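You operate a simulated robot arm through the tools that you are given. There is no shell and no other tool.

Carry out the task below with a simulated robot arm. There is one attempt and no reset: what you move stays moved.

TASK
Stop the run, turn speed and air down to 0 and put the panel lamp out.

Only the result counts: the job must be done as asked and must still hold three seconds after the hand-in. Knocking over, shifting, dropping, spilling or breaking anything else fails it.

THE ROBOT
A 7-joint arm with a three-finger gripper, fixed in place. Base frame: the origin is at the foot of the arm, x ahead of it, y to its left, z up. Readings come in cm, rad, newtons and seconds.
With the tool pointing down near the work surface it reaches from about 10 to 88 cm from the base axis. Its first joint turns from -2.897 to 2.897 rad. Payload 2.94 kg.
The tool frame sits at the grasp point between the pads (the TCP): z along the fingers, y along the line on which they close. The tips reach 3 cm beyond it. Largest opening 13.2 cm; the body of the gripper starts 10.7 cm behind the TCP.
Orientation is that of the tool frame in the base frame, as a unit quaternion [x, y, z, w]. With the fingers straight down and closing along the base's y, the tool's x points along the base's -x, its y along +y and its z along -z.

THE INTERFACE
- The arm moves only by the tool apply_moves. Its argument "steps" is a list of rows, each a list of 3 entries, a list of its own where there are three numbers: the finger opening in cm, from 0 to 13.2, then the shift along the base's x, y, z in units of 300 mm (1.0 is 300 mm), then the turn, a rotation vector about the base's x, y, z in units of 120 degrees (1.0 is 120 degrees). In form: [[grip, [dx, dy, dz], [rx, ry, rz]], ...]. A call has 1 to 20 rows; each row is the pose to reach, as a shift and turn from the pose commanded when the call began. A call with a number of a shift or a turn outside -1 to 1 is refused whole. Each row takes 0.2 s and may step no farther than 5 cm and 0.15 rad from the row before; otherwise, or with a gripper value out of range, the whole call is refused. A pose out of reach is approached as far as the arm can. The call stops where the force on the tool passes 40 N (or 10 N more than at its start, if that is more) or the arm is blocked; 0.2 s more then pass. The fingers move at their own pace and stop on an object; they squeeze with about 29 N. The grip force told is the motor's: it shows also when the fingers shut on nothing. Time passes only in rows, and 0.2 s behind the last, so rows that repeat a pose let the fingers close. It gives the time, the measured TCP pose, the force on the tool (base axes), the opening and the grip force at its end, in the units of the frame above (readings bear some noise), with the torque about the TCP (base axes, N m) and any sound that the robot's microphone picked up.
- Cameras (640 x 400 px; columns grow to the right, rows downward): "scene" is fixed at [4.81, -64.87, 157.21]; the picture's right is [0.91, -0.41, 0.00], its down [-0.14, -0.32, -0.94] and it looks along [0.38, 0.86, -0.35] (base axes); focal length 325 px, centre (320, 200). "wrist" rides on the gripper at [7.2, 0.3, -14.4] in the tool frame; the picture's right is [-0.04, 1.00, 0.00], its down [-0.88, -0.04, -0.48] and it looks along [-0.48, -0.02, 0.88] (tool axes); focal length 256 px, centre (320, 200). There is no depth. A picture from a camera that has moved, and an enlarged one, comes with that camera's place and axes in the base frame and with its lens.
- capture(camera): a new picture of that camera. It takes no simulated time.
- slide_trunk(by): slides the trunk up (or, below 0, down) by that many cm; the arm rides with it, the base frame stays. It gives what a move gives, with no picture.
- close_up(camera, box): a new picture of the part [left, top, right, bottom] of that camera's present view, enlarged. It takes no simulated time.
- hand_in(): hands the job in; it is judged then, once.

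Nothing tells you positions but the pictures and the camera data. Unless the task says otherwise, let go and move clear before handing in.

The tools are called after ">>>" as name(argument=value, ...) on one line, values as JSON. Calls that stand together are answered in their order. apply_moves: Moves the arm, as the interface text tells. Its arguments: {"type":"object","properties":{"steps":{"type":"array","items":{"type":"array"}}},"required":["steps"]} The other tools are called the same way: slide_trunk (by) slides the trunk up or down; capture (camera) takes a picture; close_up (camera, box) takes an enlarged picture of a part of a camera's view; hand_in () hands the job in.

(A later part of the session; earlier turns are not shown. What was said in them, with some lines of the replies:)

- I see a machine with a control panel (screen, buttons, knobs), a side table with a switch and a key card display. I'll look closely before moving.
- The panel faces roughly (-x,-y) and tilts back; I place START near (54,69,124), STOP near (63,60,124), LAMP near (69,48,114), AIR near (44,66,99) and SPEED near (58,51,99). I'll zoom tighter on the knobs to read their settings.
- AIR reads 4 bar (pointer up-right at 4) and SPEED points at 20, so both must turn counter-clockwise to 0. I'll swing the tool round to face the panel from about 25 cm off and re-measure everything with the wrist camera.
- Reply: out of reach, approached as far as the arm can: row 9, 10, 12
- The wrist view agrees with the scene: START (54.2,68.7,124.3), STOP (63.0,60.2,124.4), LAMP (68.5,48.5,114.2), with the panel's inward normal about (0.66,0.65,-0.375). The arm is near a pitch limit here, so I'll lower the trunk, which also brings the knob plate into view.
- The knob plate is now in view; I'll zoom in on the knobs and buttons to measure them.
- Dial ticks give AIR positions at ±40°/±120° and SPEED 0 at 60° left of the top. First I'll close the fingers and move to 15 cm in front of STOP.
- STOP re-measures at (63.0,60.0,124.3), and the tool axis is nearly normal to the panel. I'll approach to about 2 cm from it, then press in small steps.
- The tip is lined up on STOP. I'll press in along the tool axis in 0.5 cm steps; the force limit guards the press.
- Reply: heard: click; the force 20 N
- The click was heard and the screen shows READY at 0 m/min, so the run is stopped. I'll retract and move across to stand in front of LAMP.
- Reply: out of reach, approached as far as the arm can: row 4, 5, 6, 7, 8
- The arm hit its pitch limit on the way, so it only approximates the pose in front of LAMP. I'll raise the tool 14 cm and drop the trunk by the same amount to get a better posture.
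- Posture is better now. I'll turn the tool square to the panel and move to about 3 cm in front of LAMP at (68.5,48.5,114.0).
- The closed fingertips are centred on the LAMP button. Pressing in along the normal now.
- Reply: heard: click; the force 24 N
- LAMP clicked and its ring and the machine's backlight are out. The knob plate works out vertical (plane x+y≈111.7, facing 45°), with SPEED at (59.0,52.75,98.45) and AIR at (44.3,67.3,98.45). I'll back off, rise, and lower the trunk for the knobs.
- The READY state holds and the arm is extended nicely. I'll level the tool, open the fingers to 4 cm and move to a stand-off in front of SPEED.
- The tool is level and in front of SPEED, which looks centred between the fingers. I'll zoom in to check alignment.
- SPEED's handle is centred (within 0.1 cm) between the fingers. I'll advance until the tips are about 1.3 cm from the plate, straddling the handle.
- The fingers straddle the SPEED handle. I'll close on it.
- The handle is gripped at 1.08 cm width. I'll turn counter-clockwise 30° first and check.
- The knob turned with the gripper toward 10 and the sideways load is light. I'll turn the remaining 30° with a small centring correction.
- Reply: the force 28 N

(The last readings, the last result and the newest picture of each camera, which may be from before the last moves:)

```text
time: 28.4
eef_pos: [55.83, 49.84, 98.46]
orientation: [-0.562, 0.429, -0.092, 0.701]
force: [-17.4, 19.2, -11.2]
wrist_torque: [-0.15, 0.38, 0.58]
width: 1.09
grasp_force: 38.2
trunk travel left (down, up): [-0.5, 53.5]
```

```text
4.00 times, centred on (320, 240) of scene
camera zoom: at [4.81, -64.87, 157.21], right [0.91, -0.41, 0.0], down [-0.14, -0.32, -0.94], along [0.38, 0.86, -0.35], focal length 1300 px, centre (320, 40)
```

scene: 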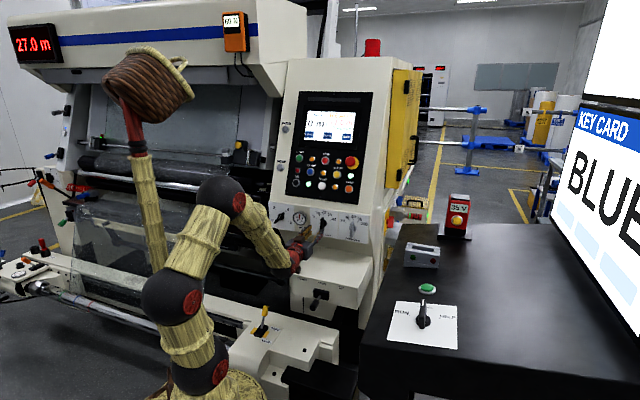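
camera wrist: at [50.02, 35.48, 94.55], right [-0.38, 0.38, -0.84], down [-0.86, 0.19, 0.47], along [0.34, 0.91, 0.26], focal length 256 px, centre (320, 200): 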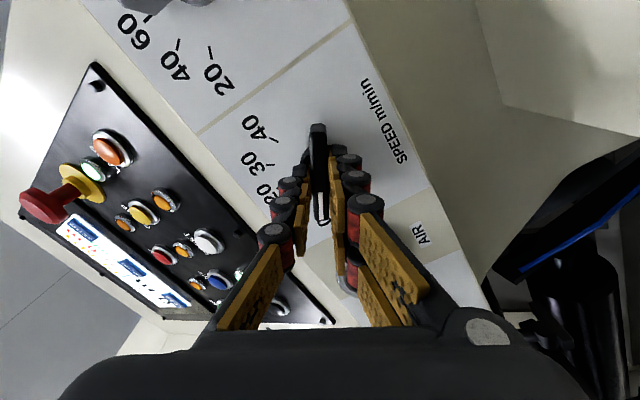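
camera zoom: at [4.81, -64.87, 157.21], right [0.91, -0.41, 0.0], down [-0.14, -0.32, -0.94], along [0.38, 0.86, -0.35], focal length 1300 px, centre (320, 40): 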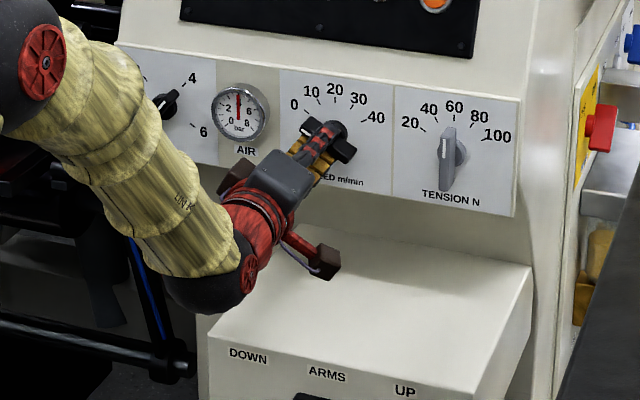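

SPEED's handle is at the 0 mark. I'll relax the side load slightly, open the fingers and look before backing off.

>>> apply_moves(steps=[[0, [-0.004, 0.004, -0.002], [0, 0, 0]], [0, [-0.004, 0.004, -0.002], [0, 0, 0]]])

>>> apply_moves(steps=[[2, [0, 0, 0], [0, 0, 0]], [3, [0, 0, 0], [0, 0, 0]], [4, [0, 0, 0], [0, 0, 0]], [4, [0, 0, 0], [0, 0, 0]]])

>>> close_up(camera="wrist", box=[220, 60, 420, 220])

>>> close_up(camera="scene", box=[306, 205, 352, 240])

```text
time: 29.0
eef_pos: [55.77, 49.88, 98.28]
orientation: [-0.561, 0.43, -0.092, 0.701]
force: [-17.3, 11.5, -13.1]
wrist_torque: [0.05, 0.05, 1.09]
width: 1.06
grasp_force: 38.0
trunk travel left (down, up): [-0.5, 53.5]
```

```text
time: 30.0
eef_pos: [55.89, 49.71, 98.55]
orientation: [-0.559, 0.43, -0.092, 0.703]
force: [-0.4, -0.4, 0.9]
wrist_torque: [-0.03, 0.02, 0.0]
width: 4.0
grasp_force: 0.1
trunk travel left (down, up): [-0.5, 53.5]
```

```text
2.50 times, centred on (320, 140) of wrist
camera zoom: at [50.08, 35.41, 94.64], right [-0.38, 0.38, -0.84], down [-0.86, 0.19, 0.47], along [0.34, 0.9, 0.26], focal length 640 px, centre (320, 350)
```

zoom: 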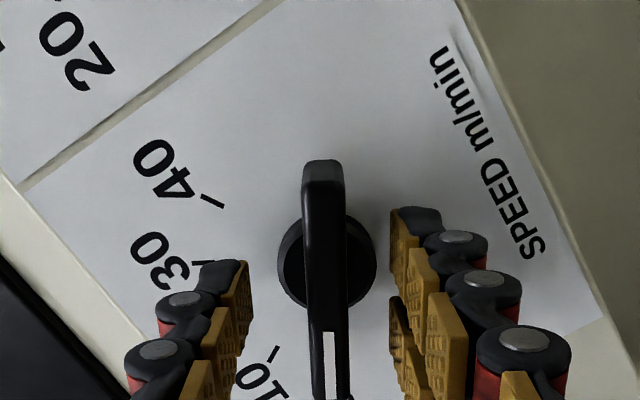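

```text
11.43 times, centred on (329, 222) of scene
camera zoom: at [4.81, -64.87, 157.21], right [0.91, -0.41, 0.0], down [-0.14, -0.32, -0.94], along [0.38, 0.86, -0.35], focal length 3714 px, centre (217, -57)
```

zoom: 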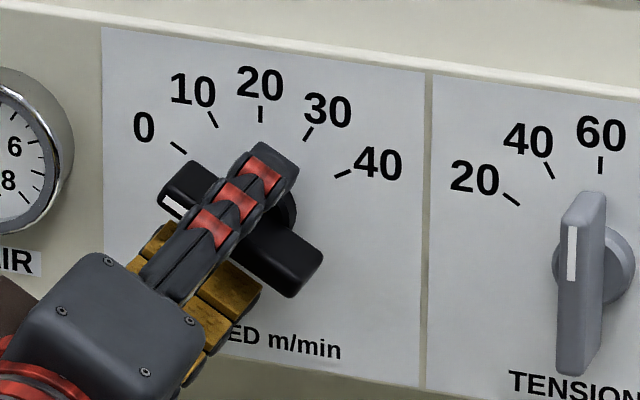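

SPEED stayed exactly at 0 after release. I'll back away, then move across to AIR while rolling the tool to its 40° handle angle.

>>> apply_moves(steps=[[4, [-0.07, -0.07, 0], [0, 0, 0]], [4, [-0.14, -0.14, 0], [0, 0, 0]], [4, [-0.212, -0.212, 0], [0, 0, 0]], [4, [-0.212, -0.212, 0], [0, 0, 0]]])

>>> close_up(camera="scene", box=[260, 190, 380, 265])

>>> capture(camera="wrist")

```text
time: 31.0
eef_pos: [49.42, 43.44, 98.38]
orientation: [-0.559, 0.43, -0.094, 0.703]
force: [-0.1, 0.3, 0.9]
wrist_torque: [-0.02, 0.04, 0.01]
width: 3.99
grasp_force: 0.2
trunk travel left (down, up): [-0.5, 53.5]
```

```text
5.33 times, centred on (320, 228) of scene
camera zoom: at [4.81, -64.87, 157.21], right [0.91, -0.41, 0.0], down [-0.14, -0.32, -0.94], along [0.38, 0.86, -0.35], focal length 1733 px, centre (320, 53)
```

zoom: 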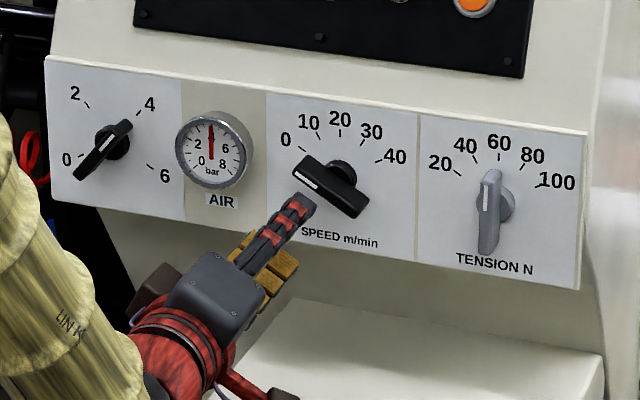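

```text
taken
camera wrist: at [43.63, 29.0, 94.57], right [-0.38, 0.38, -0.84], down [-0.86, 0.19, 0.47], along [0.34, 0.9, 0.26], focal length 256 px, centre (320, 200)
```

wrist: 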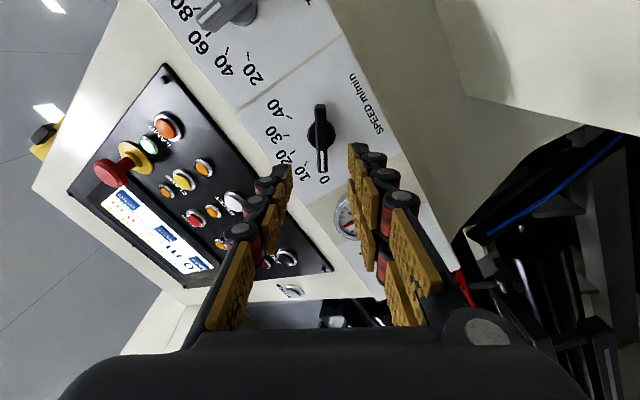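

SPEED is confirmed at 0. Now moving to the AIR stand-off with the roll.

>>> apply_moves(steps=[[4, [-0.034, 0.041, 0], [0.0453, 0.0453, 0]], [4, [-0.068, 0.081, 0], [0.0906, 0.0906, 0]], [4, [-0.102, 0.122, 0], [0.1359, 0.1359, 0]], [4, [-0.135, 0.162, 0], [0.1812, 0.1812, 0]], [4, [-0.169, 0.203, 0], [0.2265, 0.2265, 0]], [4, [-0.203, 0.243, 0], [0.2718, 0.2718, 0]], [4, [-0.237, 0.284, 0], [0.3172, 0.3172, 0]], [4, [-0.271, 0.324, 0], [0.3625, 0.3625, 0]], [4, [-0.305, 0.365, 0], [0.4078, 0.4078, 0]], [4, [-0.338, 0.405, 0], [0.4531, 0.4531, 0]], [4, [-0.372, 0.446, 0], [0.4984, 0.4984, 0]], [4, [-0.406, 0.486, 0], [0.5437, 0.5437, 0]], [4, [-0.44, 0.527, 0], [0.589, 0.589, 0]], [4, [-0.44, 0.527, 0], [0.589, 0.589, 0]]])

>>> capture(camera="wrist")

>>> capture(camera="scene")

```text
time: 34.0
eef_pos: [36.22, 59.09, 98.35]
orientation: [-0.029, 0.707, 0.477, 0.522]
force: [-0.1, -0.4, -0.8]
wrist_torque: [0.01, 0.0, 0.0]
width: 3.98
grasp_force: 0.1
trunk travel left (down, up): [-0.5, 53.5]
```

```text
taken
camera wrist: at [22.6, 52.59, 93.19], right [-0.52, 0.52, 0.68], down [0.08, -0.76, 0.65], along [0.85, 0.39, 0.35], focal length 256 px, centre (320, 200)
```

wrist: 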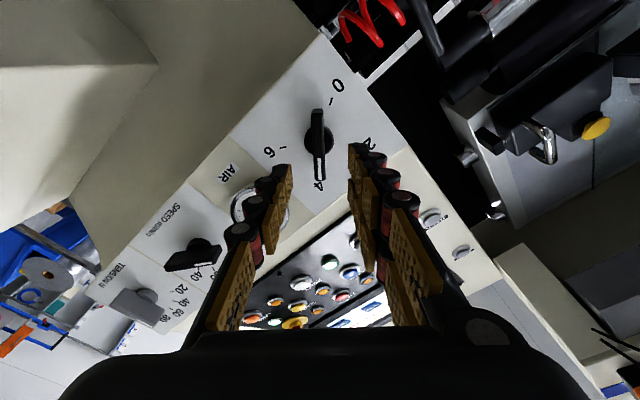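

```text
taken
```

scene: 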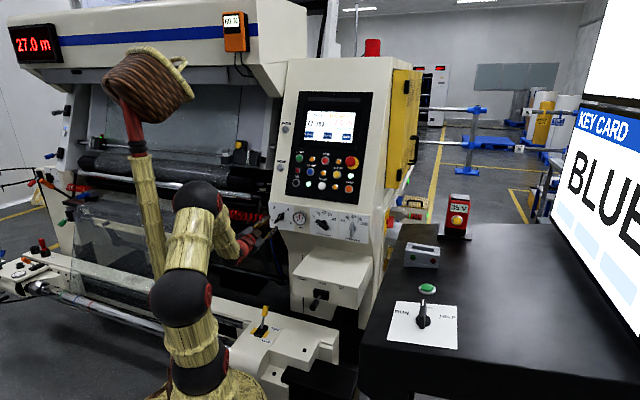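

The AIR handle sits centred and aligned between the fingers. Quick zoom to verify before advancing.

>>> close_up(camera="wrist", box=[220, 60, 420, 220])

>>> close_up(camera="scene", box=[220, 190, 330, 270])

```text
2.50 times, centred on (320, 140) of wrist
camera zoom: at [22.6, 52.59, 93.19], right [-0.52, 0.52, 0.68], down [0.08, -0.76, 0.65], along [0.85, 0.39, 0.35], focal length 640 px, centre (320, 350)
```

zoom: 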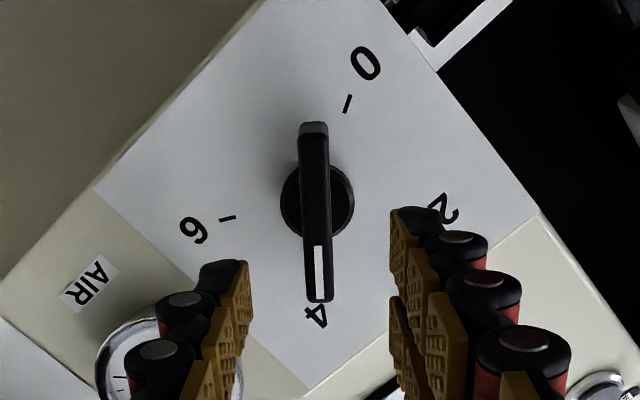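

```text
5.00 times, centred on (275, 230) of scene
camera zoom: at [4.81, -64.87, 157.21], right [0.91, -0.41, 0.0], down [-0.14, -0.32, -0.94], along [0.38, 0.86, -0.35], focal length 1625 px, centre (545, 50)
```

zoom: 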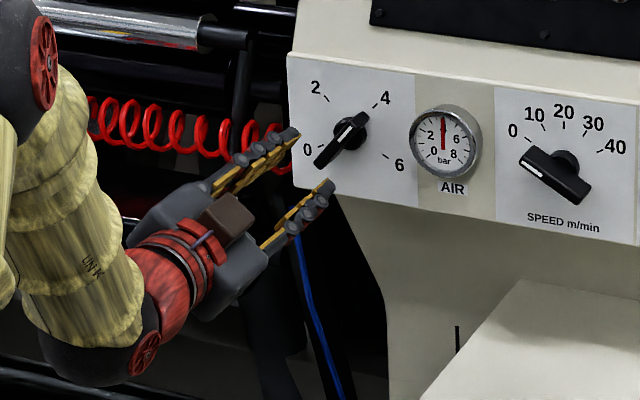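

Alignment matches what worked for SPEED. Advancing and closing on the AIR handle.

>>> apply_moves(steps=[[4, [0.041, 0.042, 0.001], [0, 0, 0]], [4, [0.083, 0.085, 0.002], [0, 0, 0]], [4, [0.124, 0.127, 0.003], [0, 0, 0]], [4, [0.165, 0.17, 0.003], [0, 0, 0]], [4, [0.165, 0.17, 0.003], [0, 0, 0]], [3, [0.165, 0.17, 0.003], [0, 0, 0]], [2, [0.165, 0.17, 0.003], [0, 0, 0]], [1, [0.165, 0.17, 0.003], [0, 0, 0]], [0, [0.165, 0.17, 0.003], [0, 0, 0]], [0, [0.165, 0.17, 0.003], [0, 0, 0]], [0, [0.165, 0.17, 0.003], [0, 0, 0]]])

>>> close_up(camera="wrist", box=[220, 60, 420, 220])

>>> close_up(camera="scene", box=[220, 190, 330, 270])

```text
time: 36.4
eef_pos: [41.36, 64.22, 98.27]
orientation: [-0.028, 0.708, 0.475, 0.522]
force: [10.5, -8.5, -10.3]
wrist_torque: [0.14, -0.2, -0.84]
width: 1.07
grasp_force: 38.0
trunk travel left (down, up): [-0.5, 53.5]
```

```text
2.50 times, centred on (320, 140) of wrist
camera zoom: at [27.79, 57.67, 93.19], right [-0.52, 0.53, 0.68], down [0.08, -0.76, 0.65], along [0.85, 0.39, 0.35], focal length 640 px, centre (320, 350)
```

zoom: 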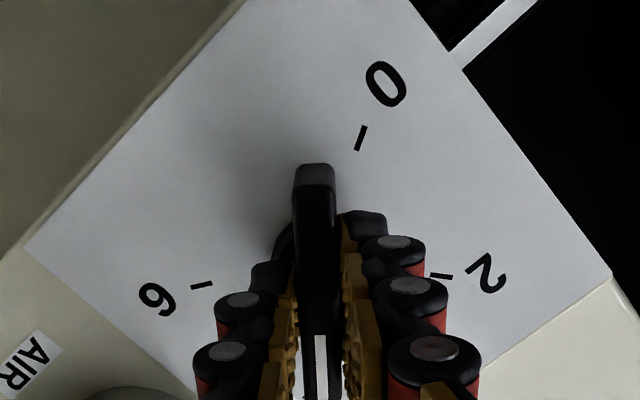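

```text
5.00 times, centred on (275, 230) of scene
camera zoom: at [4.81, -64.87, 157.21], right [0.91, -0.41, 0.0], down [-0.14, -0.32, -0.94], along [0.38, 0.86, -0.35], focal length 1625 px, centre (545, 50)
```

zoom: 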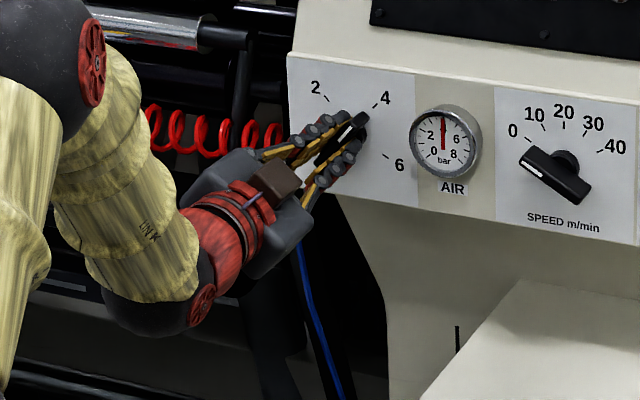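

AIR is gripped at 1.07 cm with the gauge at 4. I'll turn the first 80° counter-clockwise.

>>> apply_moves(steps=[[0, [0.003, -0.003, -0.003], [-0.0393, -0.0393, 0]], [0, [0.003, -0.003, -0.003], [-0.0786, -0.0786, 0]], [0, [0.003, -0.003, -0.003], [-0.1179, -0.1179, 0]], [0, [0.003, -0.003, -0.003], [-0.1571, -0.1571, 0]], [0, [0.003, -0.003, -0.003], [-0.1964, -0.1964, 0]], [0, [0.003, -0.003, -0.003], [-0.2357, -0.2357, 0]], [0, [0.003, -0.003, -0.003], [-0.275, -0.275, 0]], [0, [0.003, -0.003, -0.003], [-0.3143, -0.3143, 0]], [0, [0.003, -0.003, -0.003], [-0.3536, -0.3536, 0]], [0, [0.003, -0.003, -0.003], [-0.3928, -0.3928, 0]], [0, [0.003, -0.003, -0.003], [-0.4321, -0.4321, 0]], [0, [0.003, -0.003, -0.003], [-0.4714, -0.4714, 0]]])

>>> capture(camera="wrist")

>>> close_up(camera="scene", box=[220, 190, 330, 270])

```text
time: 39.0
eef_pos: [41.28, 64.47, 98.43]
orientation: [-0.478, 0.52, 0.029, 0.707]
force: [-2.8, 8.8, -8.8]
wrist_torque: [-0.53, 0.5, -0.16]
width: 1.1
grasp_force: 37.7
trunk travel left (down, up): [-0.5, 53.5]
```

```text
taken
camera wrist: at [34.26, 51.2, 92.68], right [-0.56, 0.56, -0.61], down [-0.72, 0.04, 0.69], along [0.42, 0.83, 0.38], focal length 256 px, centre (320, 200)
```

wrist: 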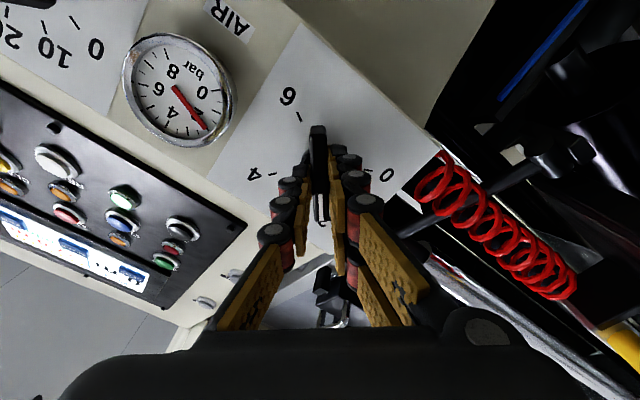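

```text
5.00 times, centred on (275, 230) of scene
camera zoom: at [4.81, -64.87, 157.21], right [0.91, -0.41, 0.0], down [-0.14, -0.32, -0.94], along [0.38, 0.86, -0.35], focal length 1625 px, centre (545, 50)
```

zoom: 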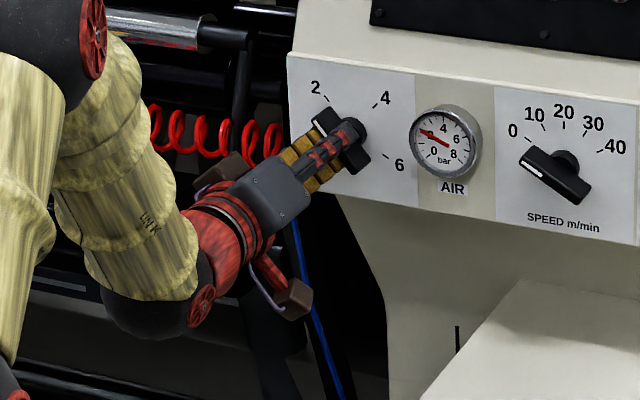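

The gauge has dropped to 2 bar, as expected. Continuing another 40°.

>>> apply_moves(steps=[[0, [0, 0, 0], [-0.0393, -0.0393, 0]], [0, [0, 0, 0], [-0.0786, -0.0786, 0]], [0, [0, 0, 0], [-0.1179, -0.1179, 0]], [0, [0, 0, 0], [-0.1571, -0.1571, 0]], [0, [0, 0, 0], [-0.1964, -0.1964, 0]], [0, [0, 0, 0], [-0.2357, -0.2357, 0]]])

>>> capture(camera="wrist")

>>> capture(camera="scene")

```text
time: 40.4
eef_pos: [41.13, 64.44, 98.24]
orientation: [-0.628, 0.324, -0.213, 0.675]
force: [-14.5, 12.2, -16.3]
wrist_torque: [-0.39, 0.44, -0.25]
width: 1.1
grasp_force: 38.2
trunk travel left (down, up): [-0.5, 53.5]
```

```text
taken
camera wrist: at [36.12, 49.36, 96.76], right [-0.15, 0.15, -0.98], down [-0.94, 0.27, 0.19], along [0.29, 0.95, 0.1], focal length 256 px, centre (320, 200)
```

wrist: 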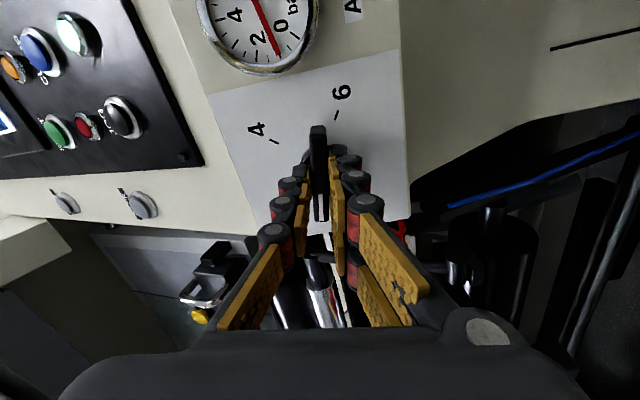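

```text
taken
```

scene: 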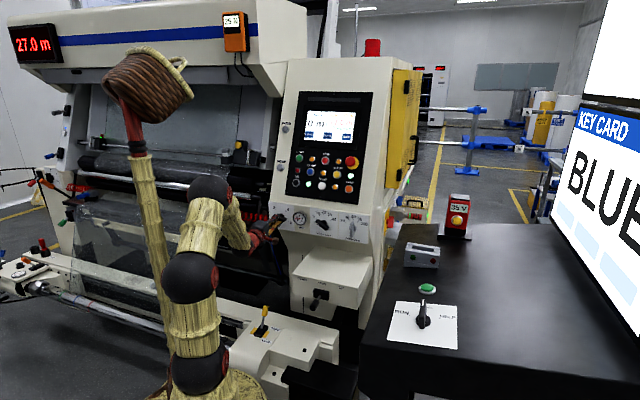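

The gauge is near 1 bar. I'll finish the last 40°, easing the side load.

>>> apply_moves(steps=[[0, [-0.004, 0.004, -0.005], [-0.02, -0.02, 0]], [0, [-0.004, 0.004, -0.005], [-0.0589, -0.0589, 0]], [0, [-0.004, 0.004, -0.005], [-0.0982, -0.0982, 0]], [0, [-0.004, 0.004, -0.005], [-0.1375, -0.1375, 0]], [0, [-0.004, 0.004, -0.005], [-0.1768, -0.1768, 0]], [0, [-0.004, 0.004, -0.005], [-0.2062, -0.2062, 0]], [0, [-0.004, 0.004, -0.005], [-0.2357, -0.2357, 0]], [0, [-0.004, 0.004, -0.005], [-0.2357, -0.2357, 0]]])

>>> capture(camera="wrist")

>>> close_up(camera="scene", box=[220, 190, 330, 270])

```text
time: 42.2
eef_pos: [41.23, 64.3, 98.11]
orientation: [0.702, -0.09, 0.429, -0.561]
force: [-8.3, -1.4, -22.5]
wrist_torque: [-0.02, 0.14, -0.67]
width: 1.07
grasp_force: 37.8
trunk travel left (down, up): [-0.5, 53.5]
```

```text
taken
camera wrist: at [35.68, 49.8, 101.54], right [0.33, -0.33, -0.89], down [-0.89, 0.21, -0.41], along [0.32, 0.92, -0.22], focal length 256 px, centre (320, 200)
```

wrist: 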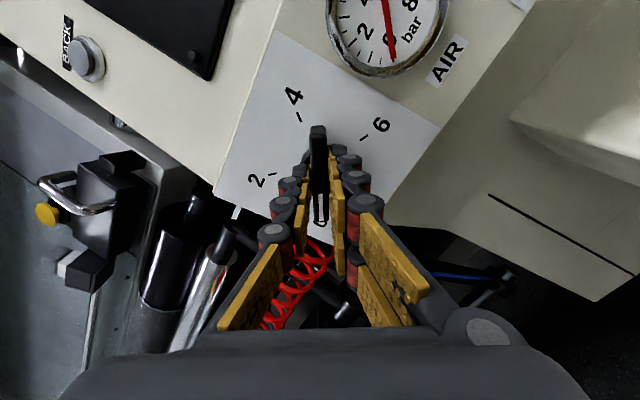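

```text
5.00 times, centred on (275, 230) of scene
camera zoom: at [4.81, -64.87, 157.21], right [0.91, -0.41, 0.0], down [-0.14, -0.32, -0.94], along [0.38, 0.86, -0.35], focal length 1625 px, centre (545, 50)
```

zoom: 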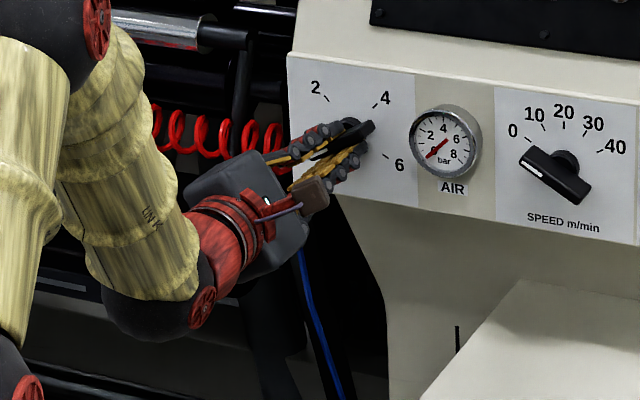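

The gauge reads 0 and the tool has turned the full 160°. I'll zoom to check, then ease the load and release.

>>> close_up(camera="wrist", box=[300, 0, 460, 100])

>>> apply_moves(steps=[[0, [-0.002, 0, -0.004], [0, 0, 0]], [0, [-0.002, 0, -0.004], [0, 0, 0]]])

>>> apply_moves(steps=[[2, [0, 0, 0], [0, 0, 0]], [3, [0, 0, 0], [0, 0, 0]], [4, [0, 0, 0], [0, 0, 0]], [4, [0, 0, 0], [0, 0, 0]]])

>>> close_up(camera="wrist", box=[220, 0, 460, 220])

>>> close_up(camera="scene", box=[260, 190, 380, 265])

```text
4.00 times, centred on (380, 50) of wrist
camera zoom: at [35.68, 49.8, 101.54], right [0.33, -0.33, -0.89], down [-0.89, 0.21, -0.41], along [0.32, 0.92, -0.22], focal length 1024 px, centre (80, 800)
```

zoom: 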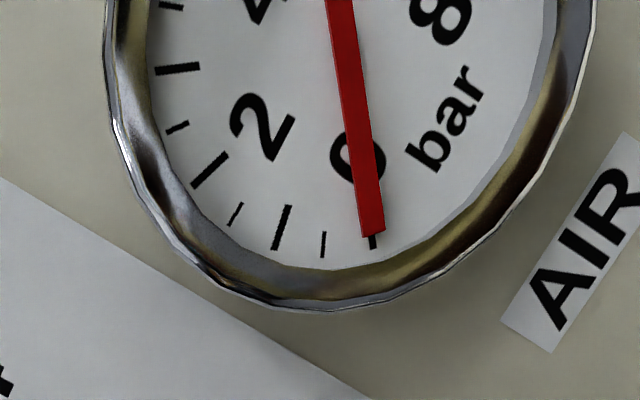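

```text
time: 42.8
eef_pos: [41.14, 64.39, 98.08]
orientation: [0.701, -0.091, 0.429, -0.562]
force: [-1.6, -2.1, -19.5]
wrist_torque: [-0.64, 0.68, 0.83]
width: 1.09
grasp_force: 37.5
trunk travel left (down, up): [-0.5, 53.5]
```

```text
time: 43.8
eef_pos: [41.17, 64.36, 98.19]
orientation: [0.7, -0.091, 0.43, -0.563]
force: [0.2, 0.1, -1.0]
wrist_torque: [0.02, 0.01, -0.01]
width: 4.02
grasp_force: 0.0
trunk travel left (down, up): [-0.5, 53.5]
```

```text
1.82 times, centred on (340, 110) of wrist
camera zoom: at [35.61, 49.74, 101.63], right [0.33, -0.32, -0.89], down [-0.89, 0.21, -0.41], along [0.32, 0.92, -0.22], focal length 465 px, centre (284, 364)
```

zoom: 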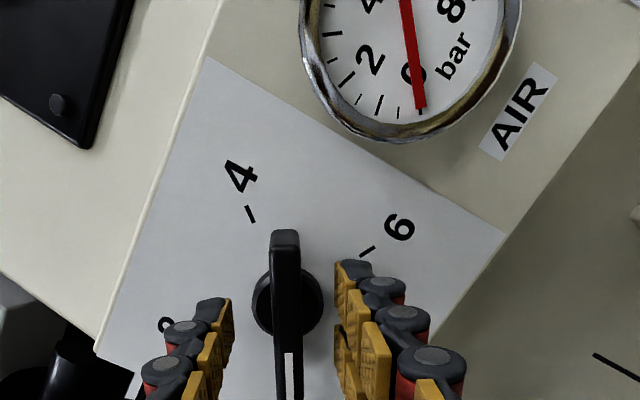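

```text
5.33 times, centred on (320, 228) of scene
camera zoom: at [4.81, -64.87, 157.21], right [0.91, -0.41, 0.0], down [-0.14, -0.32, -0.94], along [0.38, 0.86, -0.35], focal length 1733 px, centre (320, 53)
```

zoom: 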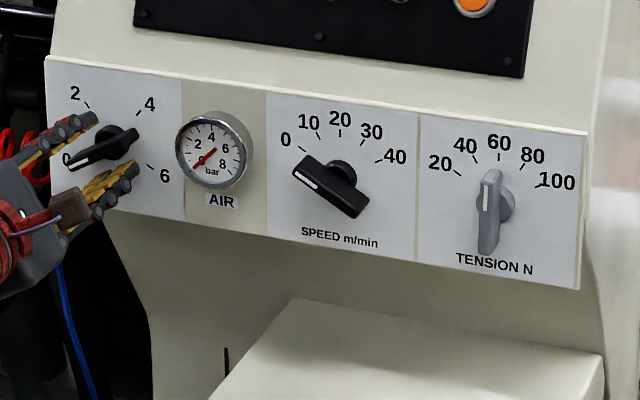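

The gauge sits on the 0 mark and AIR's pointer is at 0. I'll back straight off and do a full check.

>>> apply_moves(steps=[[4, [-0.07, -0.07, 0], [0, 0, 0]], [4, [-0.15, -0.15, 0], [0, 0, 0]], [4, [-0.24, -0.24, 0], [0, 0, 0]], [4, [-0.32, -0.32, 0], [0, 0, 0]], [4, [-0.32, -0.32, 0], [0, 0, 0]]])

>>> close_up(camera="scene", box=[260, 190, 380, 265])

>>> close_up(camera="scene", box=[260, 90, 400, 200])

>>> capture(camera="scene")

>>> close_up(camera="scene", box=[266, 198, 312, 228])

```text
time: 45.0
eef_pos: [31.56, 54.75, 98.2]
orientation: [0.7, -0.091, 0.429, -0.563]
force: [-0.3, 0.0, 0.1]
wrist_torque: [0.01, 0.02, -0.02]
width: 4.02
grasp_force: 0.0
trunk travel left (down, up): [-0.5, 53.5]
```

```text
5.33 times, centred on (320, 228) of scene
camera zoom: at [4.81, -64.87, 157.21], right [0.91, -0.41, 0.0], down [-0.14, -0.32, -0.94], along [0.38, 0.86, -0.35], focal length 1733 px, centre (320, 53)
```

zoom: 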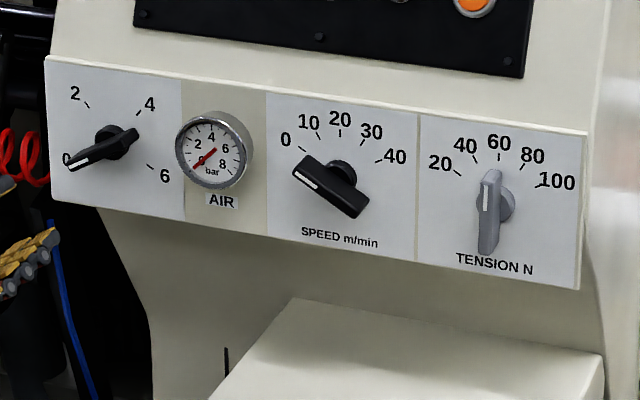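

```text
3.64 times, centred on (330, 145) of scene
camera zoom: at [4.81, -64.87, 157.21], right [0.91, -0.41, 0.0], down [-0.14, -0.32, -0.94], along [0.38, 0.86, -0.35], focal length 1182 px, centre (284, 400)
```

zoom: 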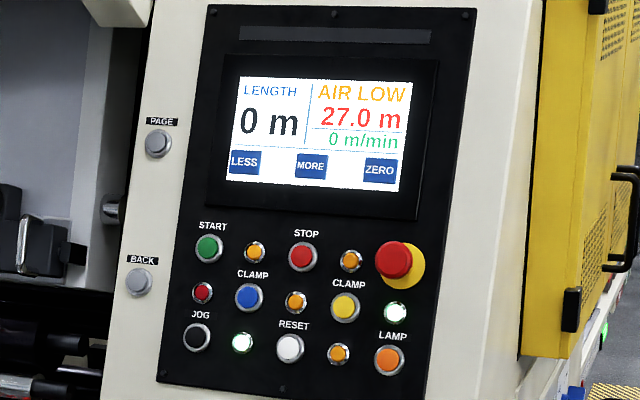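

```text
taken
```

scene: 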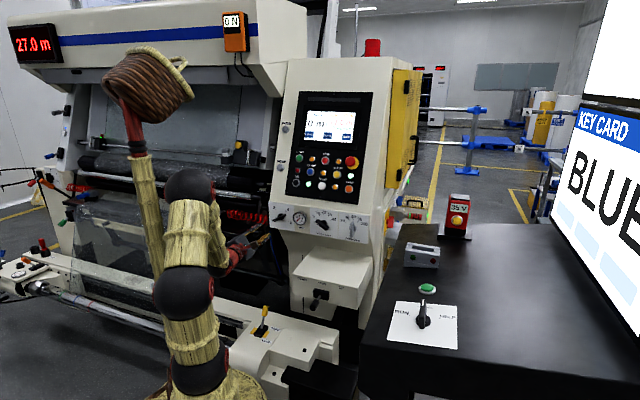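

```text
13.33 times, centred on (289, 213) of scene
camera zoom: at [4.81, -64.87, 157.21], right [0.91, -0.41, 0.0], down [-0.14, -0.32, -0.94], along [0.38, 0.86, -0.35], focal length 4333 px, centre (733, 27)
```

zoom: 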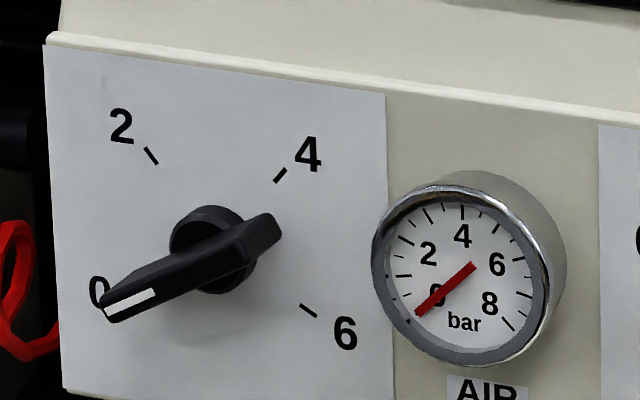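

Every item checks out: the run is stopped (0 m/min), the lamp ring is dark, SPEED's handle is parallel to its 0 tick, and AIR and its gauge read 0. The arm is released and clear, so I'm handing in.

>>> hand_in()

```text
The job is handed in.
```

The run is stopped, speed and air are turned down to 0, and the panel lamp is out. I handed the job in with the arm released and clear of the machine; I haven't seen the result of the judging.

- **Run:** I pressed STOP and heard it click. The screen showed READY at 0 m/min, and the length counter held at 27.0 m.
- **Lamp:** I pressed LAMP and heard it click. Its orange ring and the light behind the machine went out.
- **Speed:** The SPEED knob went from 20 to 0. The display already read 0 m/min because the run was stopped, so I checked this by the handle lining up with the 0 mark.
- **Air:** The AIR knob went from 4 to 0, and the gauge needle sits on its 0 mark.

With the air off, the screen now shows AIR LOW and the tension display on the machine has dropped to 0 N. I did not touch the TENSION knob, and nothing else was knocked or moved.
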